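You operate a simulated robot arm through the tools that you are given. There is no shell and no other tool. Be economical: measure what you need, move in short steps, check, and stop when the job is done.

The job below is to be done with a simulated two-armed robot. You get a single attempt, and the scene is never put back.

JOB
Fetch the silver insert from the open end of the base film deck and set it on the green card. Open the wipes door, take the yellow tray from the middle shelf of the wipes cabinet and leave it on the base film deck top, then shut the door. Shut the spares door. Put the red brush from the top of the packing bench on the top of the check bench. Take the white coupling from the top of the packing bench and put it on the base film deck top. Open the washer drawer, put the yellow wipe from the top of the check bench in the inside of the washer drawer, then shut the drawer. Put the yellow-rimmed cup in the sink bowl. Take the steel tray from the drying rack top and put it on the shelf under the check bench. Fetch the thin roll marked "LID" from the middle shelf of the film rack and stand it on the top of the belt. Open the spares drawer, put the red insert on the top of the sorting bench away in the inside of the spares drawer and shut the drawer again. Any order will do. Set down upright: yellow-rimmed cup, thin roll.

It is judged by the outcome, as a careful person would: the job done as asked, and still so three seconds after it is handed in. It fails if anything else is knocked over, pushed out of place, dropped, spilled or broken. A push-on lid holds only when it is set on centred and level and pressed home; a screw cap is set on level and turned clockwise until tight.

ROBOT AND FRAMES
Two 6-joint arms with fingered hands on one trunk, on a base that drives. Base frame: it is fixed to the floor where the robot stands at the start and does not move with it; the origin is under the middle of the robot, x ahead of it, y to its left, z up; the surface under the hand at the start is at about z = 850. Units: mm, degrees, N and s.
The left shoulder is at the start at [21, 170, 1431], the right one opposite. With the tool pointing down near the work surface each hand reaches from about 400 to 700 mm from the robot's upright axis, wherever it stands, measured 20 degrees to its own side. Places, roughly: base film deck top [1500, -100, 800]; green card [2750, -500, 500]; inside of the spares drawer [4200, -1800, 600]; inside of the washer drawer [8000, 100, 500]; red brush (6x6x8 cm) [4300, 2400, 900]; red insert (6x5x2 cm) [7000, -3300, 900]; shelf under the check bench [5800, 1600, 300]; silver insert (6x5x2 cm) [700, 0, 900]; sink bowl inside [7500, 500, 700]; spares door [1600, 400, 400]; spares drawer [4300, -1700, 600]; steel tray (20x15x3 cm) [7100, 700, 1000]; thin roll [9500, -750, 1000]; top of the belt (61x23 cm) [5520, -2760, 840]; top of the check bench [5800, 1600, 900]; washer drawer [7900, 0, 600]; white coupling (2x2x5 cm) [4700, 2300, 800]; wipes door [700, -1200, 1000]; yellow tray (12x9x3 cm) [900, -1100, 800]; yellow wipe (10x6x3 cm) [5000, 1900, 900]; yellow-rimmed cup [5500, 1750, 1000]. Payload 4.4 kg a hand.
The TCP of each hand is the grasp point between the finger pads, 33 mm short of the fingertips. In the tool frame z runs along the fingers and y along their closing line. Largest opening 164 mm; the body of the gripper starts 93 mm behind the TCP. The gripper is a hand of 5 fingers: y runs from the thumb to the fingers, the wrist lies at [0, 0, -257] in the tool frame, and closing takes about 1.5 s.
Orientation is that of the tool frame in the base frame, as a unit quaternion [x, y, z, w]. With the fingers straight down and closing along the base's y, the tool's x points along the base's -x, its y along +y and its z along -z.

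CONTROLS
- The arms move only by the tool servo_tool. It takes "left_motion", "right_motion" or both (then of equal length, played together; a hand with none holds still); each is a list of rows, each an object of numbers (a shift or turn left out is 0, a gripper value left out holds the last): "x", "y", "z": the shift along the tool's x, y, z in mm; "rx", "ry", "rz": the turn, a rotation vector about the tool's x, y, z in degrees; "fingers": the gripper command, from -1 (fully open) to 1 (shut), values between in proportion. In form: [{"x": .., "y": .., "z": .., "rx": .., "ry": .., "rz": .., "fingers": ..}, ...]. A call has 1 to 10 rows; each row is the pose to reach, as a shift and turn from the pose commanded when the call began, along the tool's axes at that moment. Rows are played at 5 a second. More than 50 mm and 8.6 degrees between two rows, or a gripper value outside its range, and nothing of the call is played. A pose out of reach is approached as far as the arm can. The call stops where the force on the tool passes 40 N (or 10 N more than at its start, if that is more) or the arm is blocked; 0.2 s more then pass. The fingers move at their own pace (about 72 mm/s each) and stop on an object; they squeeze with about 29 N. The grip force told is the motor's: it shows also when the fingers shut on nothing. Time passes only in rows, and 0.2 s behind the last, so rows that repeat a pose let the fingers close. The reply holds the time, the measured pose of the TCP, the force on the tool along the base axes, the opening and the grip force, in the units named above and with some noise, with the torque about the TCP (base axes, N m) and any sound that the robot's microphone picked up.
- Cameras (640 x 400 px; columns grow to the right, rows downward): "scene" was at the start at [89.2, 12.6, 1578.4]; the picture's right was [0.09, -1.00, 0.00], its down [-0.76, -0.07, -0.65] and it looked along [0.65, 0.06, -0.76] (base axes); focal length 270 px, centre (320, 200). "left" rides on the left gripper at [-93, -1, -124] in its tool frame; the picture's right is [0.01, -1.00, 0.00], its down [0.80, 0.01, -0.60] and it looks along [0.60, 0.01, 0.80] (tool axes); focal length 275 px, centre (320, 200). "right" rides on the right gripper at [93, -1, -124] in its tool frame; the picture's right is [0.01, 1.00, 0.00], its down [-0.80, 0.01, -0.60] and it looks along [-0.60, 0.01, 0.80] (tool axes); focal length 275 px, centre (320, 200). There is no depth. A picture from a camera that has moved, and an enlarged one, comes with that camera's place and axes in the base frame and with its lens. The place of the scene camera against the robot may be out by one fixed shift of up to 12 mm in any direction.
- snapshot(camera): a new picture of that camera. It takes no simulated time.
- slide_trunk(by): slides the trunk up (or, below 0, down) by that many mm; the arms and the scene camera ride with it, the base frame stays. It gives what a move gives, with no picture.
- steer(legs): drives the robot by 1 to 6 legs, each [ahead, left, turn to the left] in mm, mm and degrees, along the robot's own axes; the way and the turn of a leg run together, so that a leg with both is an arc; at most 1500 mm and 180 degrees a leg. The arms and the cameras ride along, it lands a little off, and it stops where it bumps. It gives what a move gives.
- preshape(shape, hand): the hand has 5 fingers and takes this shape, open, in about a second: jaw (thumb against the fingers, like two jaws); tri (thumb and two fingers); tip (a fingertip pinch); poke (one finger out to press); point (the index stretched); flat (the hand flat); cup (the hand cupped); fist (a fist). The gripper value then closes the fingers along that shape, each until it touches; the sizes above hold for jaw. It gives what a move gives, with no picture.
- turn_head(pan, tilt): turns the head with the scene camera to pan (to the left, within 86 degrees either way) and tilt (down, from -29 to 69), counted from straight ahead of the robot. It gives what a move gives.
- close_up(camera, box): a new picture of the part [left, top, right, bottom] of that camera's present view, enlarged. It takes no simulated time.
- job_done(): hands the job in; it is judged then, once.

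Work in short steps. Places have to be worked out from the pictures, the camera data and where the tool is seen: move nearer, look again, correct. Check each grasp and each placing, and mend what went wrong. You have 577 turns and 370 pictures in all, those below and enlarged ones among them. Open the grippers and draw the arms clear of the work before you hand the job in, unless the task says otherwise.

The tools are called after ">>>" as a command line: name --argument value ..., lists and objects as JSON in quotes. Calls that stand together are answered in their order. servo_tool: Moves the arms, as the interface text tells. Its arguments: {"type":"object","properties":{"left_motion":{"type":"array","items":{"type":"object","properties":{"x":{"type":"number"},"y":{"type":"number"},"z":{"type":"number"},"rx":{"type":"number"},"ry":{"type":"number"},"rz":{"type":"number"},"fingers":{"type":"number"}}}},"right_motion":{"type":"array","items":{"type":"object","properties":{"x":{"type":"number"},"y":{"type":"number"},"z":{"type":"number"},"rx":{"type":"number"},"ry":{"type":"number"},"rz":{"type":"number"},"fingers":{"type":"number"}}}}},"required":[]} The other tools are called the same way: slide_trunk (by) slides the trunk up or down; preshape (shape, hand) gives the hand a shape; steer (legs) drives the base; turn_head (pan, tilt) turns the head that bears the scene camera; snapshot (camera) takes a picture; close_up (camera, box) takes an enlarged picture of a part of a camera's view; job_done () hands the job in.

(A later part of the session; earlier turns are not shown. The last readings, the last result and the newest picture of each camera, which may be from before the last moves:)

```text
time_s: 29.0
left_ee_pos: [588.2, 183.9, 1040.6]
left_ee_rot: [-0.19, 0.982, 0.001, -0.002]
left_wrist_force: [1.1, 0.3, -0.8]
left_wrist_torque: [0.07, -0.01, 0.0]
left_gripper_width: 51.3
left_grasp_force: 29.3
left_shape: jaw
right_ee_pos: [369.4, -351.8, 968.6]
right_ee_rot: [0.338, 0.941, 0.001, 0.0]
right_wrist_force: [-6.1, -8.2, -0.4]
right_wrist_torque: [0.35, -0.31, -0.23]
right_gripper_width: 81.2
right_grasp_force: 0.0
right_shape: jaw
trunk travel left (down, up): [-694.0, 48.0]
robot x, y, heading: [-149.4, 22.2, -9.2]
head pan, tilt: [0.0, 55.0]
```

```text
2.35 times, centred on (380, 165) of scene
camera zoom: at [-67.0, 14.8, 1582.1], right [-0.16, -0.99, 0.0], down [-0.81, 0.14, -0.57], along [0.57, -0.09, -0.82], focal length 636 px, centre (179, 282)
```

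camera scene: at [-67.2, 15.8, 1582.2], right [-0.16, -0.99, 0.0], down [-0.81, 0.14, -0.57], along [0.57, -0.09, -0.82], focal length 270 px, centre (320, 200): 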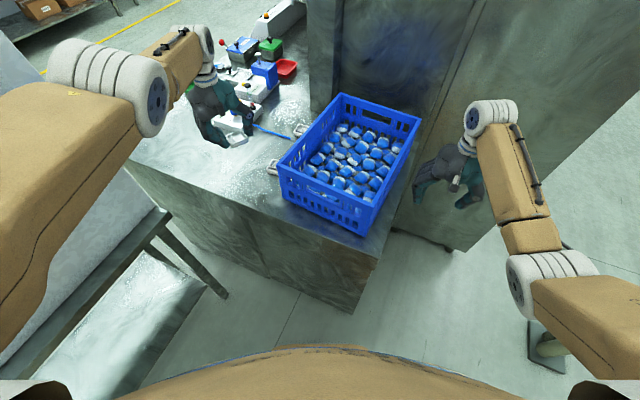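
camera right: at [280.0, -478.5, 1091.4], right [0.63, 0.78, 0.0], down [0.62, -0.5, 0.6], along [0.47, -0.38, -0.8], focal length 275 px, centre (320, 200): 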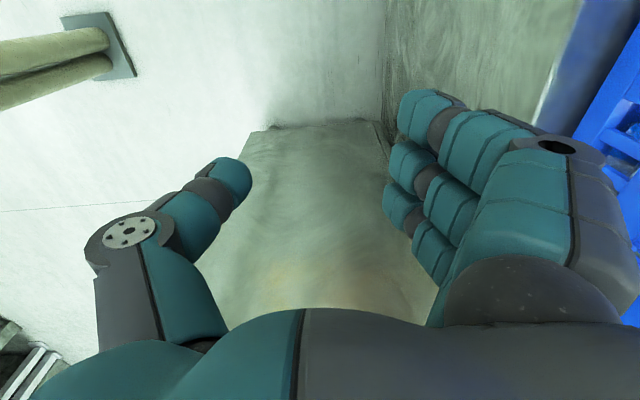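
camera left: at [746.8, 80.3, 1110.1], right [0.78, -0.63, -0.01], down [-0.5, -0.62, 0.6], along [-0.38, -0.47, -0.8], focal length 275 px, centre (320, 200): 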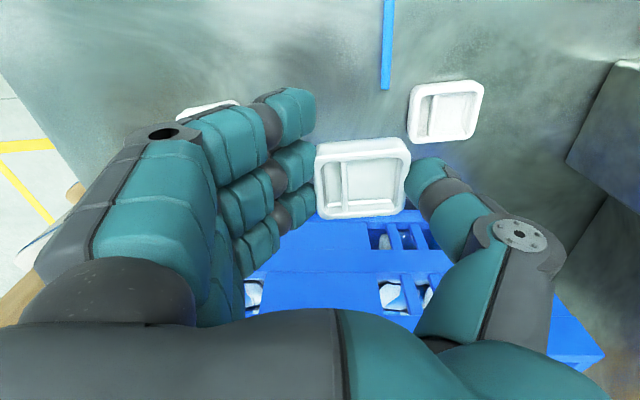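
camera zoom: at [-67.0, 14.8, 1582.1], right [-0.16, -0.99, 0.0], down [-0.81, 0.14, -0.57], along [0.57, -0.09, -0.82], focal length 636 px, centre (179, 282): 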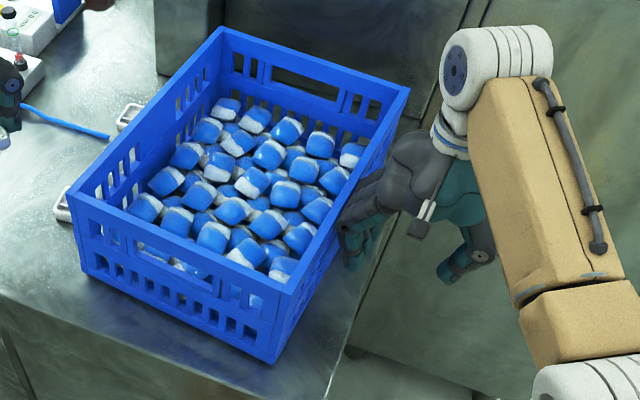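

The crate moves, its near end slightly more. I back off, shift the hand 70 mm toward the far end and push again.

>>> servo_tool --right_motion '[{"y": -12}, {"y": -12, "x": -35}, {"y": -12, "x": -70}, {"y": 0, "x": -70}, {"y": 8, "x": -70}, {"y": 15, "x": -70}, {"y": 22, "x": -70}, {"y": 22, "x": -70}]'

>>> close_up --camera "scene" --box '[260, 80, 500, 250]'

```text
time_s: 30.8
left_ee_pos: [590.5, 183.4, 1040.9]
left_ee_rot: [-0.189, 0.982, 0.001, -0.001]
left_wrist_force: [-0.5, -0.8, -1.3]
left_wrist_torque: [0.0, 0.03, 0.02]
left_gripper_width: 51.3
left_grasp_force: 28.6
left_shape: jaw
right_ee_pos: [437.3, -378.2, 969.8]
right_ee_rot: [0.336, 0.942, 0.001, 0.0]
right_wrist_force: [-4.8, -7.3, -2.4]
right_wrist_torque: [0.16, -0.14, 0.22]
right_gripper_width: 80.8
right_grasp_force: 0.0
right_shape: jaw
trunk travel left (down, up): [-694.0, 48.0]
robot x, y, heading: [-154.7, 29.2, -9.4]
head pan, tilt: [0.0, 55.0]
```

```text
2.35 times, centred on (380, 165) of scene
camera zoom: at [-66.3, 15.7, 1582.1], right [-0.16, -0.99, 0.0], down [-0.81, 0.13, -0.57], along [0.57, -0.09, -0.82], focal length 636 px, centre (179, 282)
```

zoom: 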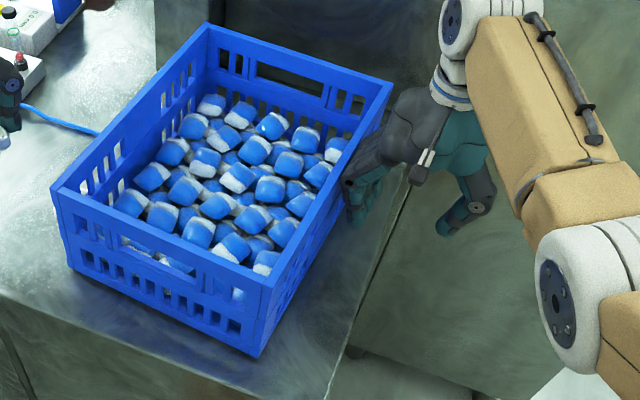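

The crate is back within a few mm of its original place. I withdraw the right hand and look.

>>> servo_tool --right_motion '[{"y": -40}, {"y": -80}, {"y": -120}, {"y": -150, "z": -40}, {"y": -150, "z": -80}]'

>>> snapshot --camera "scene"

>>> turn_head --pan -50 --tilt 25

>>> snapshot --camera "scene"

```text
time_s: 32.0
left_ee_pos: [591.2, 184.0, 1039.8]
left_ee_rot: [-0.191, 0.982, 0.001, -0.001]
left_wrist_force: [-0.2, 0.3, -0.1]
left_wrist_torque: [0.01, 0.02, -0.03]
left_gripper_width: 51.5
left_grasp_force: 28.9
left_shape: jaw
right_ee_pos: [340.9, -494.8, 1051.0]
right_ee_rot: [0.337, 0.941, 0.0, 0.0]
right_wrist_force: [-0.2, -0.7, 0.4]
right_wrist_torque: [0.03, -0.01, 0.03]
right_gripper_width: 82.6
right_grasp_force: 0.1
right_shape: jaw
trunk travel left (down, up): [-694.0, 48.0]
robot x, y, heading: [-148.8, 25.3, -9.4]
head pan, tilt: [0.0, 55.0]
```

```text
336 pictures are left
camera scene: at [-65.4, 17.7, 1582.1], right [-0.16, -0.99, 0.0], down [-0.81, 0.13, -0.57], along [0.57, -0.09, -0.82], focal length 270 px, centre (320, 200)
```

scene: 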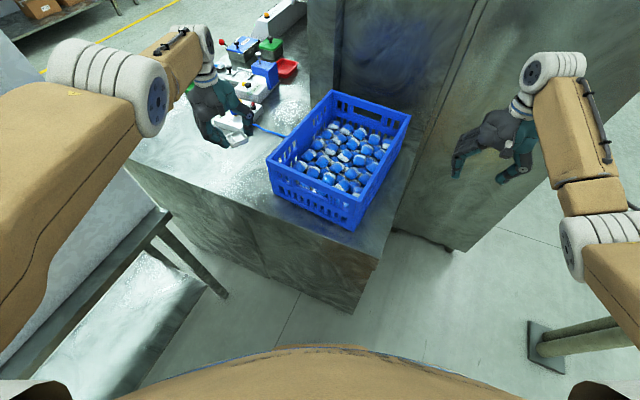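

```text
time_s: 33.2
left_ee_pos: [588.8, 183.9, 1041.1]
left_ee_rot: [-0.19, 0.982, 0.001, -0.002]
left_wrist_force: [0.5, -0.3, -1.5]
left_wrist_torque: [0.06, -0.02, 0.02]
left_gripper_width: 51.7
left_grasp_force: 29.0
left_shape: jaw
right_ee_pos: [340.5, -494.8, 1051.0]
right_ee_rot: [0.338, 0.941, 0.0, 0.0]
right_wrist_force: [-0.4, 0.0, 0.3]
right_wrist_torque: [0.01, -0.02, 0.0]
right_gripper_width: 82.1
right_grasp_force: 0.0
right_shape: jaw
trunk travel left (down, up): [-694.0, 48.0]
robot x, y, heading: [-149.3, 26.4, -9.4]
head pan, tilt: [-50.0, 25.0]
```

```text
335 pictures are left
camera scene: at [-90.2, -51.0, 1626.0], right [-0.86, -0.51, 0.0], down [-0.22, 0.36, -0.91], along [0.46, -0.78, -0.42], focal length 270 px, centre (320, 200)
```

scene: 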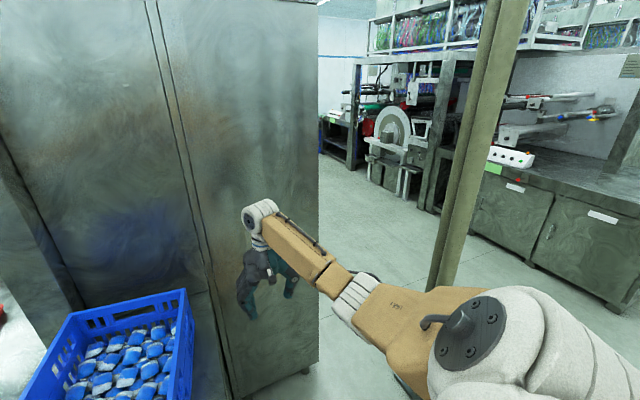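

I survey left and right to plan the driving.

>>> turn_head --pan -86 --tilt 30

>>> snapshot --camera "scene"

>>> turn_head --pan 80 --tilt 35

>>> snapshot --camera "scene"

>>> turn_head --pan 40 --tilt 40

>>> snapshot --camera "scene"

```text
time_s: 34.2
left_ee_pos: [588.6, 184.2, 1040.2]
left_ee_rot: [-0.19, 0.982, 0.001, -0.003]
left_wrist_force: [-1.0, -0.8, -0.6]
left_wrist_torque: [0.06, 0.01, 0.01]
left_gripper_width: 51.3
left_grasp_force: 28.8
left_shape: jaw
right_ee_pos: [339.5, -494.9, 1050.6]
right_ee_rot: [0.338, 0.941, 0.0, 0.0]
right_wrist_force: [0.2, 1.2, -0.8]
right_wrist_torque: [-0.01, -0.02, 0.0]
right_gripper_width: 82.7
right_grasp_force: 0.1
right_shape: jaw
trunk travel left (down, up): [-694.0, 48.0]
robot x, y, heading: [-146.2, 28.7, -9.5]
head pan, tilt: [-85.9, 30.0]
```

```text
334 pictures are left
camera scene: at [-145.4, -61.6, 1618.2], right [-1.0, 0.09, 0.0], down [0.05, 0.5, -0.87], along [-0.08, -0.86, -0.5], focal length 270 px, centre (320, 200)
```

scene: 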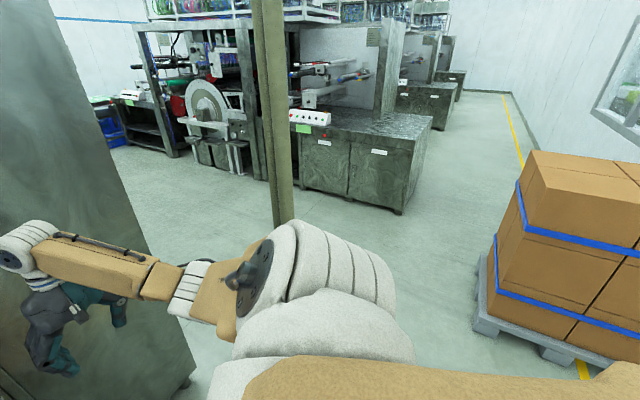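

```text
time_s: 36.8
left_ee_pos: [589.7, 183.7, 1040.2]
left_ee_rot: [-0.19, 0.982, 0.001, -0.002]
left_wrist_force: [-0.3, -0.3, -1.2]
left_wrist_torque: [0.02, -0.02, -0.04]
left_gripper_width: 51.2
left_grasp_force: 29.5
left_shape: jaw
right_ee_pos: [340.9, -494.2, 1051.1]
right_ee_rot: [0.338, 0.941, 0.0, 0.001]
right_wrist_force: [-0.4, 0.2, 0.3]
right_wrist_torque: [-0.01, -0.02, 0.0]
right_gripper_width: 82.5
right_grasp_force: 0.0
right_shape: jaw
trunk travel left (down, up): [-694.0, 48.0]
robot x, y, heading: [-149.0, 22.3, -9.7]
head pan, tilt: [80.0, 35.0]
```

```text
333 pictures are left
camera scene: at [-107.7, 111.5, 1610.4], right [0.94, -0.33, 0.0], down [-0.19, -0.54, -0.82], along [0.27, 0.77, -0.57], focal length 270 px, centre (320, 200)
```

scene: 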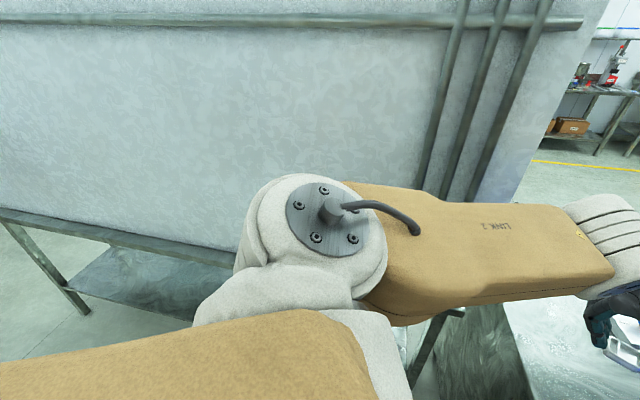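

```text
time_s: 37.8
left_ee_pos: [589.8, 183.2, 1040.8]
left_ee_rot: [-0.19, 0.982, 0.001, -0.002]
left_wrist_force: [-0.4, -0.7, -0.6]
left_wrist_torque: [0.02, 0.02, -0.01]
left_gripper_width: 51.6
left_grasp_force: 28.9
left_shape: jaw
right_ee_pos: [339.5, -494.6, 1049.7]
right_ee_rot: [0.337, 0.941, -0.001, 0.0]
right_wrist_force: [0.5, 0.4, 0.0]
right_wrist_torque: [-0.03, 0.02, -0.01]
right_gripper_width: 82.7
right_grasp_force: 0.1
right_shape: jaw
trunk travel left (down, up): [-694.0, 48.0]
robot x, y, heading: [-152.2, 22.4, -9.3]
head pan, tilt: [40.0, 40.0]
```

```text
332 pictures are left
camera scene: at [-63.9, 71.7, 1602.8], right [0.51, -0.86, 0.0], down [-0.55, -0.33, -0.77], along [0.66, 0.39, -0.64], focal length 270 px, centre (320, 200)
```

scene: 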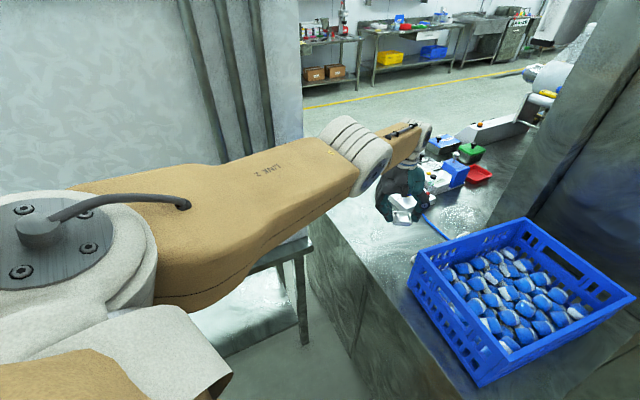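

Left is blocked by a tank; the way to the wipes door is round the right side, past a pole at about (-63, -1170). I back off, turn right and drive along, then look.

>>> steer --legs '[[-400, 0, 0], [0, 0, -90], [1500, 0, 0], [120, 0, 0]]'

>>> turn_head --pan 70 --tilt 30

>>> snapshot --camera "scene"

```text
time_s: 51.2
left_ee_pos: [-589.0, -2076.0, 1043.3]
left_ee_rot: [0.555, 0.832, 0.001, -0.001]
left_wrist_force: [-0.1, -0.4, -1.6]
left_wrist_torque: [0.01, -0.02, 0.0]
left_gripper_width: 51.6
left_grasp_force: 28.7
left_shape: jaw
right_ee_pos: [-1269.4, -1828.1, 1050.0]
right_ee_rot: [0.902, 0.432, 0.004, -0.006]
right_wrist_force: [10.8, 26.9, 10.3]
right_wrist_torque: [-3.99, 1.47, -0.17]
right_gripper_width: 82.6
right_grasp_force: 0.0
right_shape: jaw
trunk travel left (down, up): [-694.0, 48.0]
robot x, y, heading: [-761.2, -1343.9, -98.8]
head pan, tilt: [40.0, 40.0]
stopped in leg 4: the force on the tool passed its limit at 55 N (the readings are from after the stop); the commanded pose is now the measured one
```

```text
time_s: 52.2
left_ee_pos: [-588.8, -2075.6, 1042.9]
left_ee_rot: [0.556, 0.832, 0.001, -0.001]
left_wrist_force: [0.3, 0.7, -1.7]
left_wrist_torque: [0.01, -0.01, 0.03]
left_gripper_width: 51.2
left_grasp_force: 28.9
left_shape: jaw
right_ee_pos: [-1269.0, -1827.7, 1051.2]
right_ee_rot: [0.902, 0.432, 0.004, -0.006]
right_wrist_force: [12.1, 34.7, 12.9]
right_wrist_torque: [-4.87, 1.72, -0.16]
right_gripper_width: 82.7
right_grasp_force: 0.1
right_shape: jaw
trunk travel left (down, up): [-694.0, 48.0]
robot x, y, heading: [-761.0, -1346.6, -98.5]
head pan, tilt: [70.0, 30.0]
```

```text
331 pictures are left
camera scene: at [-676.1, -1385.9, 1618.2], right [-0.48, -0.88, 0.01], down [-0.44, 0.24, -0.87], along [0.76, -0.42, -0.5], focal length 270 px, centre (320, 200)
```

scene: 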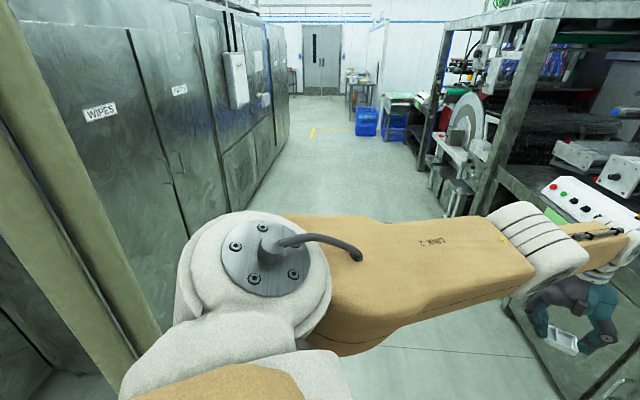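

The right hand bumped into something, likely the boxes. I back off 150 and look right.

>>> steer --legs '[[-150, 0, 0]]'

>>> turn_head --pan -40 --tilt 30

>>> snapshot --camera "scene"

```text
time_s: 52.8
left_ee_pos: [-589.2, -2075.8, 1041.6]
left_ee_rot: [0.555, 0.832, 0.001, -0.001]
left_wrist_force: [-0.2, -0.3, -1.0]
left_wrist_torque: [0.04, 0.02, 0.0]
left_gripper_width: 51.5
left_grasp_force: 28.6
left_shape: jaw
right_ee_pos: [-1268.0, -1829.0, 1050.5]
right_ee_rot: [0.902, 0.431, 0.006, -0.005]
right_wrist_force: [11.2, 20.6, 8.3]
right_wrist_torque: [-2.97, 1.54, -0.01]
right_gripper_width: 82.5
right_grasp_force: 0.0
right_shape: jaw
trunk travel left (down, up): [-694.0, 48.0]
robot x, y, heading: [-760.4, -1345.2, -99.2]
head pan, tilt: [70.0, 30.0]
stopped in leg 1: the robot was blocked; the commanded pose is now the measured one
```

```text
time_s: 54.7
left_ee_pos: [-588.2, -2074.6, 1041.7]
left_ee_rot: [0.555, 0.832, 0.001, -0.001]
left_wrist_force: [0.3, -0.7, -0.2]
left_wrist_torque: [0.02, -0.04, -0.01]
left_gripper_width: 51.5
left_grasp_force: 28.9
left_shape: jaw
right_ee_pos: [-1268.7, -1829.1, 1050.5]
right_ee_rot: [0.902, 0.432, 0.006, -0.006]
right_wrist_force: [12.2, 25.1, 9.6]
right_wrist_torque: [-3.61, 1.76, 0.03]
right_gripper_width: 82.5
right_grasp_force: 0.1
right_shape: jaw
trunk travel left (down, up): [-694.0, 48.0]
robot x, y, heading: [-760.2, -1345.0, -98.9]
head pan, tilt: [-40.0, 30.0]
```

```text
330 pictures are left
camera scene: at [-823.3, -1402.6, 1618.5], right [-0.66, 0.75, 0.0], down [0.37, 0.33, -0.87], along [-0.65, -0.57, -0.5], focal length 270 px, centre (320, 200)
```

scene: 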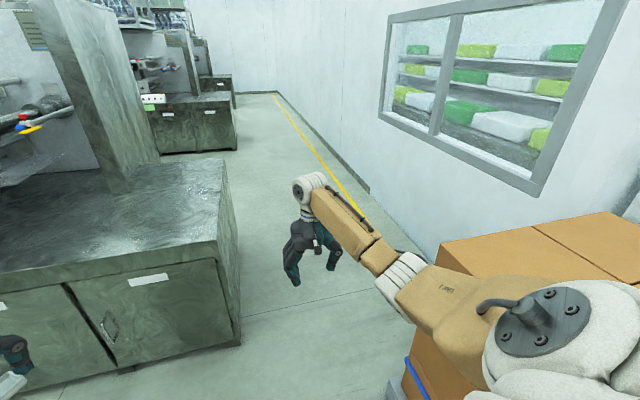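

The right elbow touches the box stack. I sidestep left away from it.

>>> steer --legs '[[0, 120, 0]]'

>>> snapshot --camera "scene"

```text
time_s: 55.9
left_ee_pos: [-470.1, -2097.8, 1039.3]
left_ee_rot: [0.555, 0.832, 0.002, -0.002]
left_wrist_force: [-1.0, -0.3, -1.7]
left_wrist_torque: [0.01, 0.03, 0.02]
left_gripper_width: 51.1
left_grasp_force: 28.8
left_shape: jaw
right_ee_pos: [-1151.3, -1851.1, 1047.9]
right_ee_rot: [0.902, 0.432, 0.006, -0.008]
right_wrist_force: [0.5, 1.0, 0.2]
right_wrist_torque: [0.01, 0.03, -0.03]
right_gripper_width: 82.7
right_grasp_force: 0.1
right_shape: jaw
trunk travel left (down, up): [-694.0, 48.0]
robot x, y, heading: [-633.2, -1361.3, -98.9]
head pan, tilt: [-40.0, 30.0]
```

```text
329 pictures are left
camera scene: at [-706.0, -1426.8, 1618.2], right [-0.66, 0.75, 0.0], down [0.38, 0.33, -0.87], along [-0.65, -0.57, -0.5], focal length 270 px, centre (320, 200)
```

scene: 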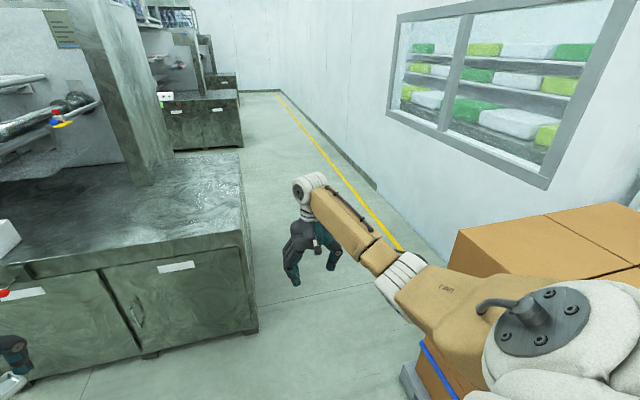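

Free now. I turn left to face along the cabinet row, sidestep away from the pole and drive ahead to the wipes door.

>>> steer --legs '[[0, 0, 69], [0, -170, 0], [1100, 0, 0]]'

>>> turn_head --pan 80 --tilt 25

>>> snapshot --camera "scene"

```text
time_s: 65.6
left_ee_pos: [970.9, -2138.2, 1039.6]
left_ee_rot: [-0.023, 1.0, 0.002, -0.002]
left_wrist_force: [-0.6, 0.2, -1.0]
left_wrist_torque: [0.06, -0.01, -0.02]
left_gripper_width: 51.2
left_grasp_force: 29.3
left_shape: jaw
right_ee_pos: [506.7, -2692.4, 1046.5]
right_ee_rot: [0.49, 0.871, 0.001, -0.01]
right_wrist_force: [-1.2, -0.2, 0.3]
right_wrist_torque: [0.02, -0.01, 0.03]
right_gripper_width: 82.5
right_grasp_force: 0.1
right_shape: jaw
trunk travel left (down, up): [-694.0, 48.0]
robot x, y, heading: [221.1, -2042.8, -28.8]
head pan, tilt: [-40.0, 30.0]
```

```text
time_s: 67.6
left_ee_pos: [971.7, -2137.4, 1040.5]
left_ee_rot: [-0.022, 1.0, 0.002, -0.003]
left_wrist_force: [0.5, 0.0, -0.3]
left_wrist_torque: [0.01, -0.01, 0.02]
left_gripper_width: 51.4
left_grasp_force: 28.9
left_shape: jaw
right_ee_pos: [505.6, -2692.5, 1047.5]
right_ee_rot: [0.491, 0.871, 0.001, -0.009]
right_wrist_force: [-0.8, -0.4, -0.4]
right_wrist_torque: [0.01, -0.01, -0.03]
right_gripper_width: 82.2
right_grasp_force: 0.1
right_shape: jaw
trunk travel left (down, up): [-694.0, 48.0]
robot x, y, heading: [223.4, -2044.7, -28.4]
head pan, tilt: [80.0, 25.0]
```

```text
328 pictures are left
camera scene: at [290.4, -1971.4, 1626.1], right [0.78, -0.63, 0.0], down [-0.27, -0.33, -0.91], along [0.57, 0.71, -0.42], focal length 270 px, centre (320, 200)
```

scene: 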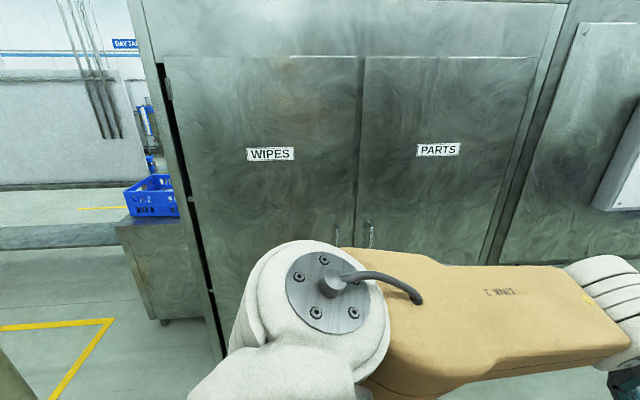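

The wipes door has its hinge on the left and the handle at its right edge, about 1 m away. I turn to face the cabinet.

>>> steer --legs '[[0, 0, 88.6]]'

>>> turn_head --pan -5 --tilt 25

>>> snapshot --camera "scene"

```text
time_s: 71.7
left_ee_pos: [337.2, -1296.5, 1039.2]
left_ee_rot: [0.712, -0.702, 0.001, 0.003]
left_wrist_force: [-0.2, -0.5, -1.0]
left_wrist_torque: [0.0, -0.01, 0.0]
left_gripper_width: 51.2
left_grasp_force: 29.4
left_shape: jaw
right_ee_pos: [879.1, -1778.0, 1047.8]
right_ee_rot: [-0.255, 0.967, -0.006, -0.007]
right_wrist_force: [0.3, 0.0, -0.5]
right_wrist_torque: [-0.01, 0.02, -0.02]
right_gripper_width: 82.6
right_grasp_force: 0.0
right_shape: jaw
trunk travel left (down, up): [-694.0, 48.0]
robot x, y, heading: [220.0, -2045.5, 59.4]
head pan, tilt: [80.0, 25.0]
```

```text
time_s: 73.3
left_ee_pos: [337.6, -1297.4, 1040.3]
left_ee_rot: [0.713, -0.701, 0.0, 0.003]
left_wrist_force: [-0.9, -0.4, -1.6]
left_wrist_torque: [0.04, 0.04, 0.0]
left_gripper_width: 50.9
left_grasp_force: 28.8
left_shape: jaw
right_ee_pos: [878.4, -1777.7, 1047.8]
right_ee_rot: [-0.254, 0.967, -0.005, -0.008]
right_wrist_force: [0.0, 0.5, 0.0]
right_wrist_torque: [0.02, 0.0, 0.0]
right_gripper_width: 82.3
right_grasp_force: 0.0
right_shape: jaw
trunk travel left (down, up): [-694.0, 48.0]
robot x, y, heading: [221.2, -2045.3, 59.5]
head pan, tilt: [-5.0, 25.0]
```

```text
327 pictures are left
camera scene: at [281.9, -1953.0, 1626.1], right [0.82, -0.58, 0.0], down [-0.25, -0.34, -0.91], along [0.52, 0.74, -0.42], focal length 270 px, centre (320, 200)
```

scene: 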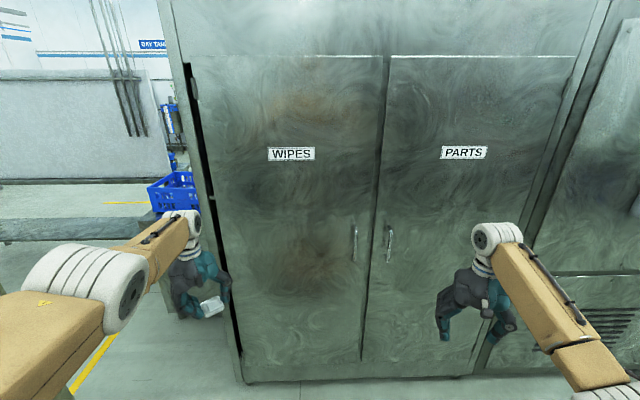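

>>> close_up --camera "scene" --box '[300, 200, 440, 290]'

>>> close_up --camera "scene" --box '[160, 120, 420, 400]'

```text
4.44 times, centred on (370, 245) of scene
camera zoom: at [281.9, -1953.0, 1626.1], right [0.82, -0.58, 0.0], down [-0.25, -0.34, -0.91], along [0.52, 0.74, -0.42], focal length 1202 px, centre (98, 0)
```

zoom: 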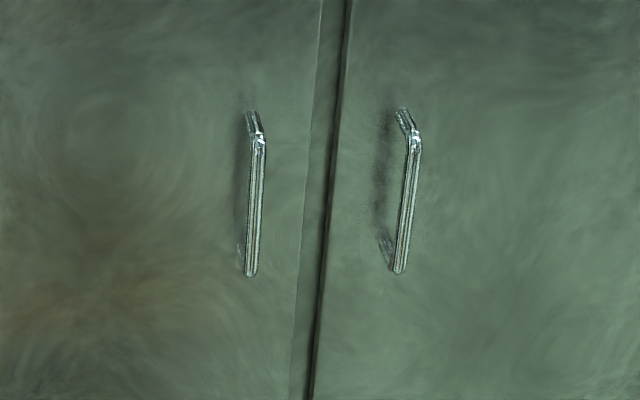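

```text
1.43 times, centred on (290, 260) of scene
camera zoom: at [281.9, -1953.0, 1626.1], right [0.82, -0.58, 0.0], down [-0.25, -0.34, -0.91], along [0.52, 0.74, -0.42], focal length 386 px, centre (363, 114)
```

zoom: 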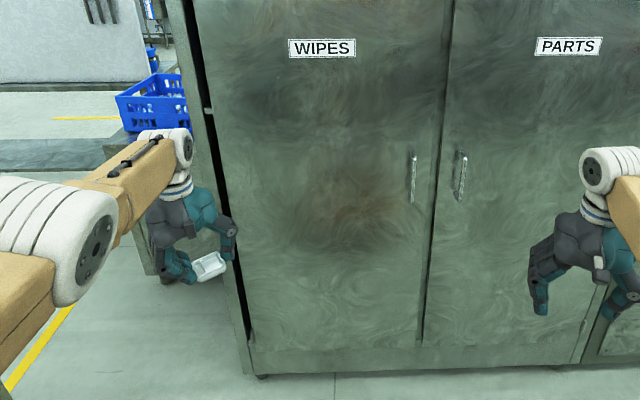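

The handle is a vertical bar near a=1450, z≈970. I bring the right hand square to the robot, then pitch it forward to point at the door.

>>> servo_tool --right_motion '[{"x": 6, "y": 40, "rz": -7.5}, {"x": 12, "y": 80, "rz": -15}, {"x": 18, "y": 120, "rz": -22.5}, {"x": 23, "y": 160, "rz": -30}, {"x": 23, "y": 160, "rz": -30}]'

>>> servo_tool --right_motion '[{"x": -20, "z": 8, "ry": -8.5}, {"x": -40, "z": 16, "ry": -17}, {"x": -60, "z": 24, "ry": -25.5}, {"x": -80, "z": 32, "ry": -34}, {"x": -100, "z": 40, "ry": -42.5}, {"x": -120, "z": 48, "ry": -51}, {"x": -140, "z": 56, "ry": -59.5}, {"x": -150, "z": 64, "ry": -68}, {"x": -160, "z": 72, "ry": -76.5}, {"x": -170, "z": 75, "ry": -85}]'

>>> snapshot --camera "scene"

>>> snapshot --camera "right"

```text
time_s: 74.5
left_ee_pos: [338.3, -1297.2, 1040.6]
left_ee_rot: [0.713, -0.702, 0.0, 0.003]
left_wrist_force: [0.1, -0.3, -1.1]
left_wrist_torque: [0.03, 0.01, -0.01]
left_gripper_width: 51.3
left_grasp_force: 29.4
left_shape: jaw
right_ee_pos: [782.9, -1652.7, 1048.7]
right_ee_rot: [-0.497, 0.868, -0.003, -0.008]
right_wrist_force: [1.0, -0.2, 0.8]
right_wrist_torque: [0.04, 0.0, 0.01]
right_gripper_width: 82.7
right_grasp_force: 0.1
right_shape: jaw
trunk travel left (down, up): [-694.0, 48.0]
robot x, y, heading: [221.9, -2044.8, 59.8]
head pan, tilt: [-5.0, 25.0]
```

```text
time_s: 76.7
left_ee_pos: [337.7, -1294.7, 1038.0]
left_ee_rot: [0.713, -0.701, 0.002, 0.005]
left_wrist_force: [-0.7, 0.2, -2.4]
left_wrist_torque: [-0.04, 0.01, -0.01]
left_gripper_width: 51.3
left_grasp_force: 28.6
left_shape: jaw
right_ee_pos: [867.6, -1503.8, 967.0]
right_ee_rot: [-0.368, 0.648, 0.33, 0.578]
right_wrist_force: [-0.9, -1.5, -1.9]
right_wrist_torque: [0.14, -0.08, 0.04]
right_gripper_width: 82.4
right_grasp_force: 0.1
right_shape: jaw
right hand out of reach, approached as far as the arm can: row 9
trunk travel left (down, up): [-694.0, 48.0]
robot x, y, heading: [219.1, -2045.8, 59.4]
head pan, tilt: [-5.0, 25.0]
```

```text
324 pictures are left
camera scene: at [282.1, -1950.3, 1625.8], right [0.81, -0.58, 0.0], down [-0.25, -0.35, -0.91], along [0.53, 0.74, -0.42], focal length 270 px, centre (320, 200)
```

scene: 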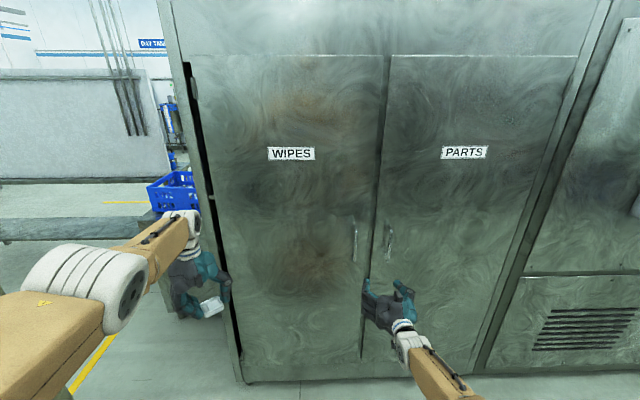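

```text
323 pictures are left
camera right: at [801.1, -1620.3, 888.2], right [-0.86, 0.51, -0.01], down [-0.26, -0.43, 0.86], along [0.43, 0.75, 0.51], focal length 275 px, centre (320, 200)
```

right: 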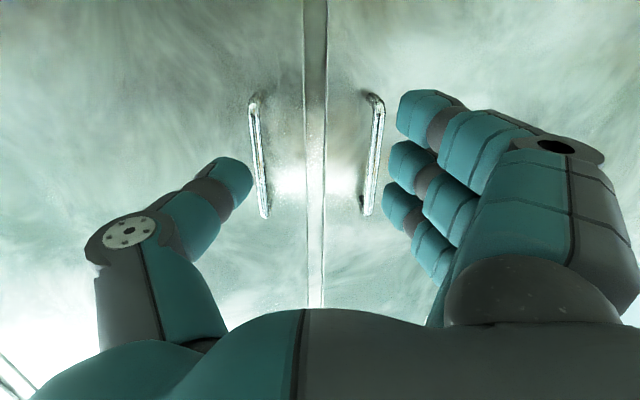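

The handle bar is at about a=1437, b=-655 and z=1015. I pull the left hand in, then drive ahead 190.

>>> servo_tool --left_motion '[{"x": 16, "y": 24, "z": 8, "rz": 6}, {"x": 32, "y": 48, "z": 16, "rz": 12}, {"x": 48, "y": 72, "z": 24, "rz": 18}, {"x": 64, "y": 96, "z": 32, "rz": 24}, {"x": 80, "y": 119, "z": 40, "rz": 31}]' --right_motion '[{"x": -8, "y": 13, "ry": -1}, {"x": -16, "y": 26, "ry": -2}, {"x": -24, "y": 40, "ry": -3}, {"x": -32, "y": 54, "ry": -4}, {"x": -43, "y": 66, "ry": -4, "fingers": -0.2}]'

>>> steer --legs '[[150, 0, 0]]'

>>> snapshot --camera "right"

>>> snapshot --camera "scene"

```text
time_s: 77.9
left_ee_pos: [251.0, -1287.0, 965.3]
left_ee_rot: [-0.499, 0.867, -0.004, -0.004]
left_wrist_force: [-0.4, -0.5, -0.2]
left_wrist_torque: [0.02, -0.04, -0.01]
left_gripper_width: 51.4
left_grasp_force: 29.3
left_shape: jaw
left hand out of reach, approached as far as the arm can: row 1, 2, 3, 4, 5
right_ee_pos: [808.6, -1471.0, 1013.1]
right_ee_rot: [-0.356, 0.625, 0.345, 0.603]
right_wrist_force: [-0.4, -0.2, -0.3]
right_wrist_torque: [-0.02, 0.0, -0.02]
right_gripper_width: 97.5
right_grasp_force: 0.1
right_shape: jaw
trunk travel left (down, up): [-694.0, 48.0]
robot x, y, heading: [222.5, -2043.6, 59.5]
head pan, tilt: [-5.0, 25.0]
```

```text
time_s: 79.3
left_ee_pos: [330.6, -1156.1, 963.8]
left_ee_rot: [-0.499, 0.866, -0.004, -0.005]
left_wrist_force: [-0.4, -0.6, -1.5]
left_wrist_torque: [-0.04, 0.12, 0.04]
left_gripper_width: 51.3
left_grasp_force: 29.0
left_shape: jaw
right_ee_pos: [888.6, -1340.0, 1011.4]
right_ee_rot: [-0.355, 0.627, 0.344, 0.602]
right_wrist_force: [0.5, 0.7, -0.4]
right_wrist_torque: [0.03, -0.03, 0.01]
right_gripper_width: 97.7
right_grasp_force: 0.0
right_shape: jaw
trunk travel left (down, up): [-694.0, 48.0]
robot x, y, heading: [298.8, -1911.8, 59.4]
head pan, tilt: [-5.0, 25.0]
```

```text
322 pictures are left
camera right: at [825.5, -1449.2, 922.8], right [-0.86, 0.51, -0.01], down [-0.3, -0.49, 0.82], along [0.41, 0.71, 0.57], focal length 275 px, centre (320, 200)
```

right: 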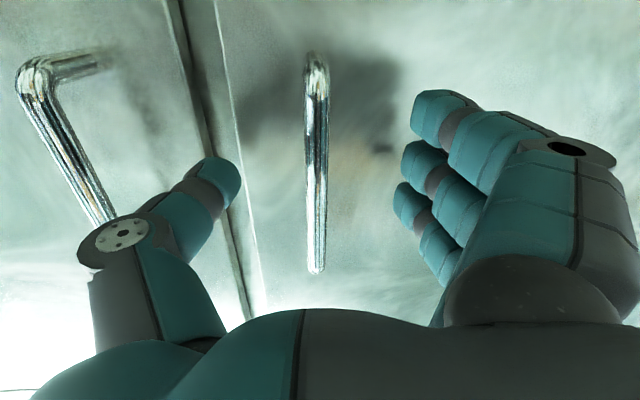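

```text
321 pictures are left
camera scene: at [359.8, -1820.4, 1625.9], right [0.81, -0.58, 0.0], down [-0.25, -0.35, -0.91], along [0.53, 0.74, -0.42], focal length 270 px, centre (320, 200)
```

scene: 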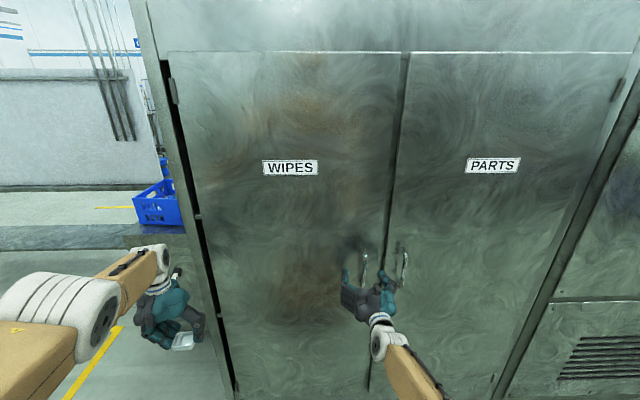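

The bar is centred between thumb and fingers. I drive ahead 50 to bring it into the grip, then look.

>>> steer --legs '[[50, 0, 0]]'

>>> snapshot --camera "right"

```text
time_s: 80.2
left_ee_pos: [349.3, -1129.1, 965.4]
left_ee_rot: [-0.498, 0.867, -0.003, -0.003]
left_wrist_force: [-0.5, 0.2, -1.4]
left_wrist_torque: [0.05, 0.03, -0.01]
left_gripper_width: 51.2
left_grasp_force: 28.7
left_shape: jaw
right_ee_pos: [904.9, -1317.1, 1012.8]
right_ee_rot: [-0.349, 0.624, 0.347, 0.607]
right_wrist_force: [-11.3, -17.4, 5.7]
right_wrist_torque: [1.04, -0.36, 1.38]
right_gripper_width: 100.7
right_grasp_force: 0.2
right_shape: jaw
trunk travel left (down, up): [-694.0, 48.0]
robot x, y, heading: [315.4, -1881.4, 59.6]
head pan, tilt: [-5.0, 25.0]
stopped in leg 1: the force on the tool passed its limit at 137 N (the readings are from after the stop); the commanded pose is now the measured one
```

```text
320 pictures are left
camera right: at [841.1, -1424.6, 922.5], right [-0.86, 0.52, 0.0], down [-0.3, -0.5, 0.81], along [0.42, 0.7, 0.58], focal length 275 px, centre (320, 200)
```

right: 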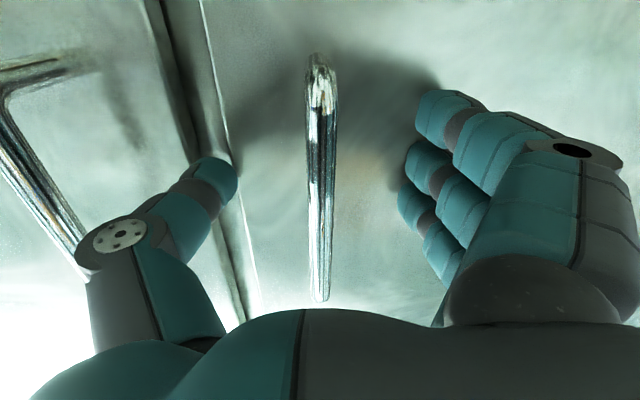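

The fingertips touched the door; the bar is right at the grasp point. I back off 8 mm and close.

>>> servo_tool --right_motion '[{"z": -8}, {"z": -8, "fingers": 0.3}, {"z": -8, "fingers": 1}, {"z": -8, "fingers": 1}, {"z": -8, "fingers": 1}, {"z": -8, "fingers": 1}, {"z": -8, "fingers": 1}, {"z": -8, "fingers": 1}]'

>>> snapshot --camera "right"

```text
time_s: 82.0
left_ee_pos: [350.3, -1124.9, 964.7]
left_ee_rot: [-0.499, 0.866, -0.002, -0.005]
left_wrist_force: [-0.2, -0.4, -2.6]
left_wrist_torque: [0.03, -0.02, 0.0]
left_gripper_width: 51.2
left_grasp_force: 28.6
left_shape: jaw
right_ee_pos: [902.4, -1321.4, 1010.9]
right_ee_rot: [-0.35, 0.625, 0.346, 0.606]
right_wrist_force: [2.1, 0.2, 0.8]
right_wrist_torque: [-0.03, -0.03, -1.3]
right_gripper_width: 28.1
right_grasp_force: 28.8
right_shape: jaw
trunk travel left (down, up): [-694.0, 48.0]
robot x, y, heading: [319.0, -1881.6, 59.2]
head pan, tilt: [-5.0, 25.0]
```

```text
319 pictures are left
camera right: at [838.8, -1429.8, 920.9], right [-0.86, 0.52, 0.0], down [-0.3, -0.49, 0.82], along [0.42, 0.7, 0.58], focal length 275 px, centre (320, 200)
```

right: 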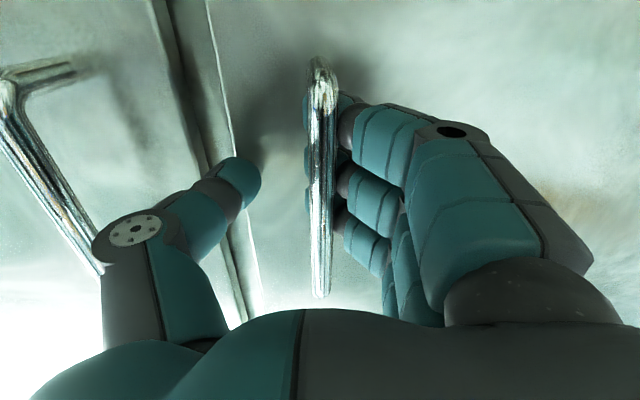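

The fingers are hooked behind the bar. I pull gently by backing up.

>>> steer --legs '[[-140, 15, 0]]'

>>> snapshot --camera "scene"

```text
time_s: 83.8
left_ee_pos: [264.2, -1236.6, 962.3]
left_ee_rot: [-0.5, 0.866, -0.004, -0.004]
left_wrist_force: [0.4, -0.1, -0.4]
left_wrist_torque: [0.02, 0.0, 0.0]
left_gripper_width: 51.2
left_grasp_force: 30.0
left_shape: jaw
right_ee_pos: [809.8, -1424.8, 1011.0]
right_ee_rot: [-0.352, 0.625, 0.351, 0.602]
right_wrist_force: [-2.9, 20.8, -8.2]
right_wrist_torque: [-0.47, -0.27, -5.26]
right_gripper_width: 28.4
right_grasp_force: 28.9
right_shape: jaw
trunk travel left (down, up): [-694.0, 48.0]
robot x, y, heading: [231.6, -1995.4, 59.8]
head pan, tilt: [-5.0, 25.0]
stopped in leg 1: the force on the tool passed its limit at 41 N (the readings are from after the stop); the commanded pose is now the measured one
```

```text
318 pictures are left
camera scene: at [293.1, -1900.6, 1625.9], right [0.82, -0.58, 0.0], down [-0.25, -0.35, -0.91], along [0.52, 0.74, -0.42], focal length 270 px, centre (320, 200)
```

scene: 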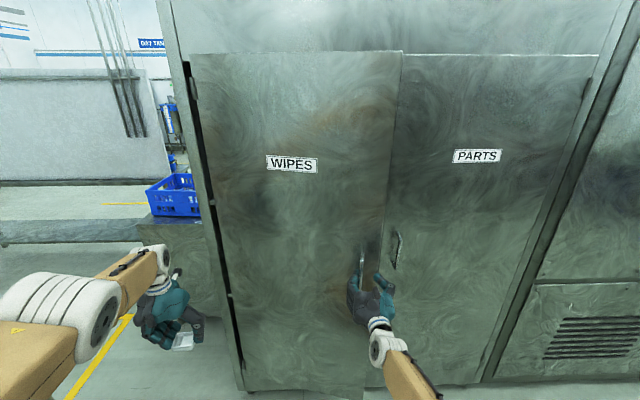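

The door is about 13° open. I turn the wrist to follow the door and pull further.

>>> servo_tool --right_motion '[{"rx": 7}, {"rx": 14}, {"rx": 14}]'

>>> steer --legs '[[-120, 35, 0]]'

```text
time_s: 84.7
left_ee_pos: [260.1, -1237.8, 963.2]
left_ee_rot: [-0.501, 0.866, -0.004, -0.005]
left_wrist_force: [1.0, -1.6, -1.3]
left_wrist_torque: [0.08, 0.01, 0.02]
left_gripper_width: 51.5
left_grasp_force: 28.7
left_shape: jaw
right_ee_pos: [797.6, -1418.5, 1014.7]
right_ee_rot: [-0.281, 0.664, 0.281, 0.634]
right_wrist_force: [-14.7, 19.7, -5.8]
right_wrist_torque: [0.09, -0.01, -0.02]
right_gripper_width: 10.6
right_grasp_force: 29.3
right_shape: jaw
trunk travel left (down, up): [-694.0, 48.0]
robot x, y, heading: [233.3, -1995.9, 59.8]
head pan, tilt: [-5.0, 25.0]
stopped in row 3 (right hand): the force on the tool passed its limit at 42 N (the readings are from after the stop); the commanded pose is now the measured one
```

```text
time_s: 85.7
left_ee_pos: [212.5, -1281.5, 964.5]
left_ee_rot: [-0.506, 0.862, -0.004, -0.004]
left_wrist_force: [0.8, -2.0, 0.2]
left_wrist_torque: [0.2, 0.0, -0.01]
left_gripper_width: 51.2
left_grasp_force: 28.9
left_shape: jaw
right_ee_pos: [747.7, -1449.8, 1017.2]
right_ee_rot: [-0.288, 0.659, 0.291, 0.631]
right_wrist_force: [-15.3, 20.2, -18.6]
right_wrist_torque: [-0.13, -0.12, -0.15]
right_gripper_width: 10.3
right_grasp_force: 29.1
right_shape: jaw
trunk travel left (down, up): [-694.0, 48.0]
robot x, y, heading: [200.3, -2034.8, 60.7]
head pan, tilt: [-5.0, 25.0]
stopped in leg 1: the force on the tool passed its limit at 49 N (the readings are from after the stop); the commanded pose is now the measured one
```

The grip is firm on the bar; the door pulls toward its hinge, so I move more leftward while backing.

>>> steer --legs '[[-20, 20, 0], [-90, 55, 0]]'

>>> snapshot --camera "scene"

```text
time_s: 87.2
left_ee_pos: [116.9, -1326.8, 965.2]
left_ee_rot: [-0.505, 0.863, -0.004, -0.001]
left_wrist_force: [-2.4, 0.8, -0.1]
left_wrist_torque: [0.0, -0.11, 0.0]
left_gripper_width: 51.2
left_grasp_force: 29.2
left_shape: jaw
right_ee_pos: [644.5, -1488.1, 1023.3]
right_ee_rot: [-0.292, 0.656, 0.295, 0.63]
right_wrist_force: [-6.0, 6.8, -8.5]
right_wrist_torque: [-0.01, 0.09, -0.1]
right_gripper_width: 10.1
right_grasp_force: 29.0
right_shape: jaw
trunk travel left (down, up): [-694.0, 48.0]
robot x, y, heading: [99.5, -2083.7, 60.6]
head pan, tilt: [-5.0, 25.0]
stopped in leg 2: the force on the tool passed its limit at 44 N (the readings are from after the stop); the commanded pose is now the measured one
```

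```text
317 pictures are left
camera scene: at [151.9, -1990.5, 1626.1], right [0.83, -0.56, 0.0], down [-0.24, -0.35, -0.91], along [0.51, 0.75, -0.42], focal length 270 px, centre (320, 200)
```

scene: 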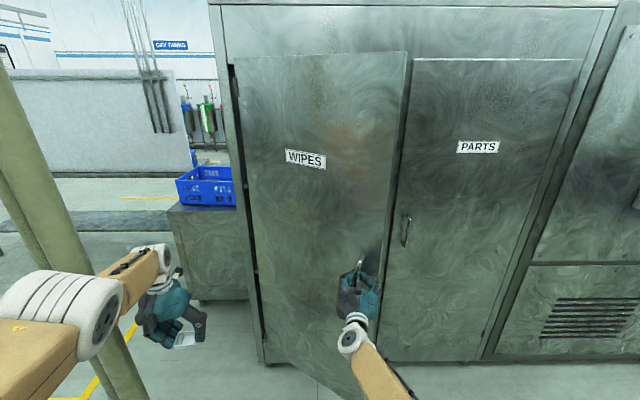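

The door is about 28° open. I release the bar and draw the right hand back.

>>> servo_tool --right_motion '[{"fingers": -0.2}, {"fingers": -0.4}, {"fingers": -0.4}, {"fingers": -0.4}, {"z": -30}, {"z": -70}, {"z": -100}]'

>>> snapshot --camera "scene"

```text
time_s: 89.0
left_ee_pos: [123.5, -1326.8, 965.2]
left_ee_rot: [-0.505, 0.863, -0.004, -0.002]
left_wrist_force: [0.4, 0.6, -1.5]
left_wrist_torque: [-0.02, 0.02, -0.03]
left_gripper_width: 51.0
left_grasp_force: 29.2
left_shape: jaw
right_ee_pos: [608.6, -1574.2, 1033.6]
right_ee_rot: [-0.298, 0.641, 0.279, 0.65]
right_wrist_force: [0.4, 0.1, -0.5]
right_wrist_torque: [0.01, 0.0, -0.02]
right_gripper_width: 114.4
right_grasp_force: 0.0
right_shape: jaw
trunk travel left (down, up): [-694.0, 48.0]
robot x, y, heading: [99.4, -2080.9, 60.8]
head pan, tilt: [-5.0, 25.0]
stopped in row 7 (right hand): the arm was blocked; the commanded pose is now the measured one
```

```text
316 pictures are left
camera scene: at [158.0, -1990.6, 1626.0], right [0.82, -0.57, 0.0], down [-0.24, -0.35, -0.91], along [0.51, 0.75, -0.42], focal length 270 px, centre (320, 200)
```

scene: 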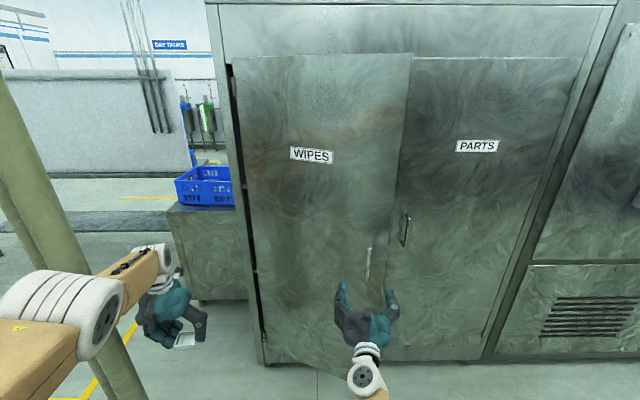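

I sidestep right, then tuck the left arm out to the left-rear so the door can swing.

>>> steer --legs '[[0, -260, 0]]'

>>> servo_tool --left_motion '[{"x": 30, "y": 33}, {"x": 65, "y": 66}, {"x": 100, "y": 99}, {"x": 140, "y": 130}, {"x": 180, "y": 160}, {"x": 220, "y": 185}, {"x": 260, "y": 210}, {"x": 300, "y": 230}, {"x": 340, "y": 250}, {"x": 380, "y": 265}]'

>>> turn_head --pan 15 --tilt 30

>>> snapshot --camera "scene"

```text
time_s: 90.9
left_ee_pos: [345.9, -1453.6, 964.9]
left_ee_rot: [-0.505, 0.863, -0.002, -0.002]
left_wrist_force: [-0.2, -0.2, -1.6]
left_wrist_torque: [0.05, 0.06, 0.01]
left_gripper_width: 51.1
left_grasp_force: 28.6
left_shape: jaw
right_ee_pos: [832.8, -1699.5, 1033.9]
right_ee_rot: [-0.298, 0.641, 0.281, 0.649]
right_wrist_force: [0.2, -0.5, -0.3]
right_wrist_torque: [-0.01, -0.01, 0.05]
right_gripper_width: 114.3
right_grasp_force: 0.1
right_shape: jaw
trunk travel left (down, up): [-694.0, 48.0]
robot x, y, heading: [327.2, -2208.2, 60.7]
head pan, tilt: [-5.0, 25.0]
```

```text
refused: row 4 steps farther than a row can; nothing moved
```

```text
time_s: 91.7
left_ee_pos: [344.9, -1454.0, 966.0]
left_ee_rot: [-0.506, 0.863, -0.003, -0.002]
left_wrist_force: [0.3, 0.3, -1.4]
left_wrist_torque: [0.0, -0.01, 0.03]
left_gripper_width: 51.4
left_grasp_force: 29.6
left_shape: jaw
right_ee_pos: [831.9, -1699.3, 1034.5]
right_ee_rot: [-0.298, 0.641, 0.282, 0.649]
right_wrist_force: [-0.5, 0.1, -0.3]
right_wrist_torque: [0.03, 0.0, 0.02]
right_gripper_width: 114.4
right_grasp_force: 0.0
right_shape: jaw
trunk travel left (down, up): [-694.0, 48.0]
robot x, y, heading: [321.8, -2208.4, 60.7]
head pan, tilt: [15.0, 30.0]
```

```text
315 pictures are left
camera scene: at [351.9, -2105.7, 1618.1], right [0.97, -0.25, 0.0], down [-0.12, -0.48, -0.87], along [0.22, 0.84, -0.5], focal length 270 px, centre (320, 200)
```

scene: 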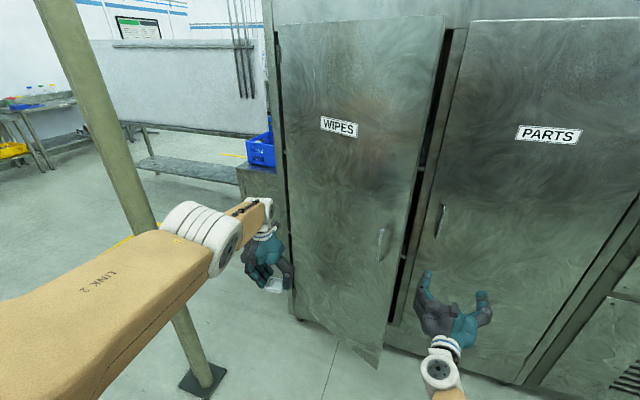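

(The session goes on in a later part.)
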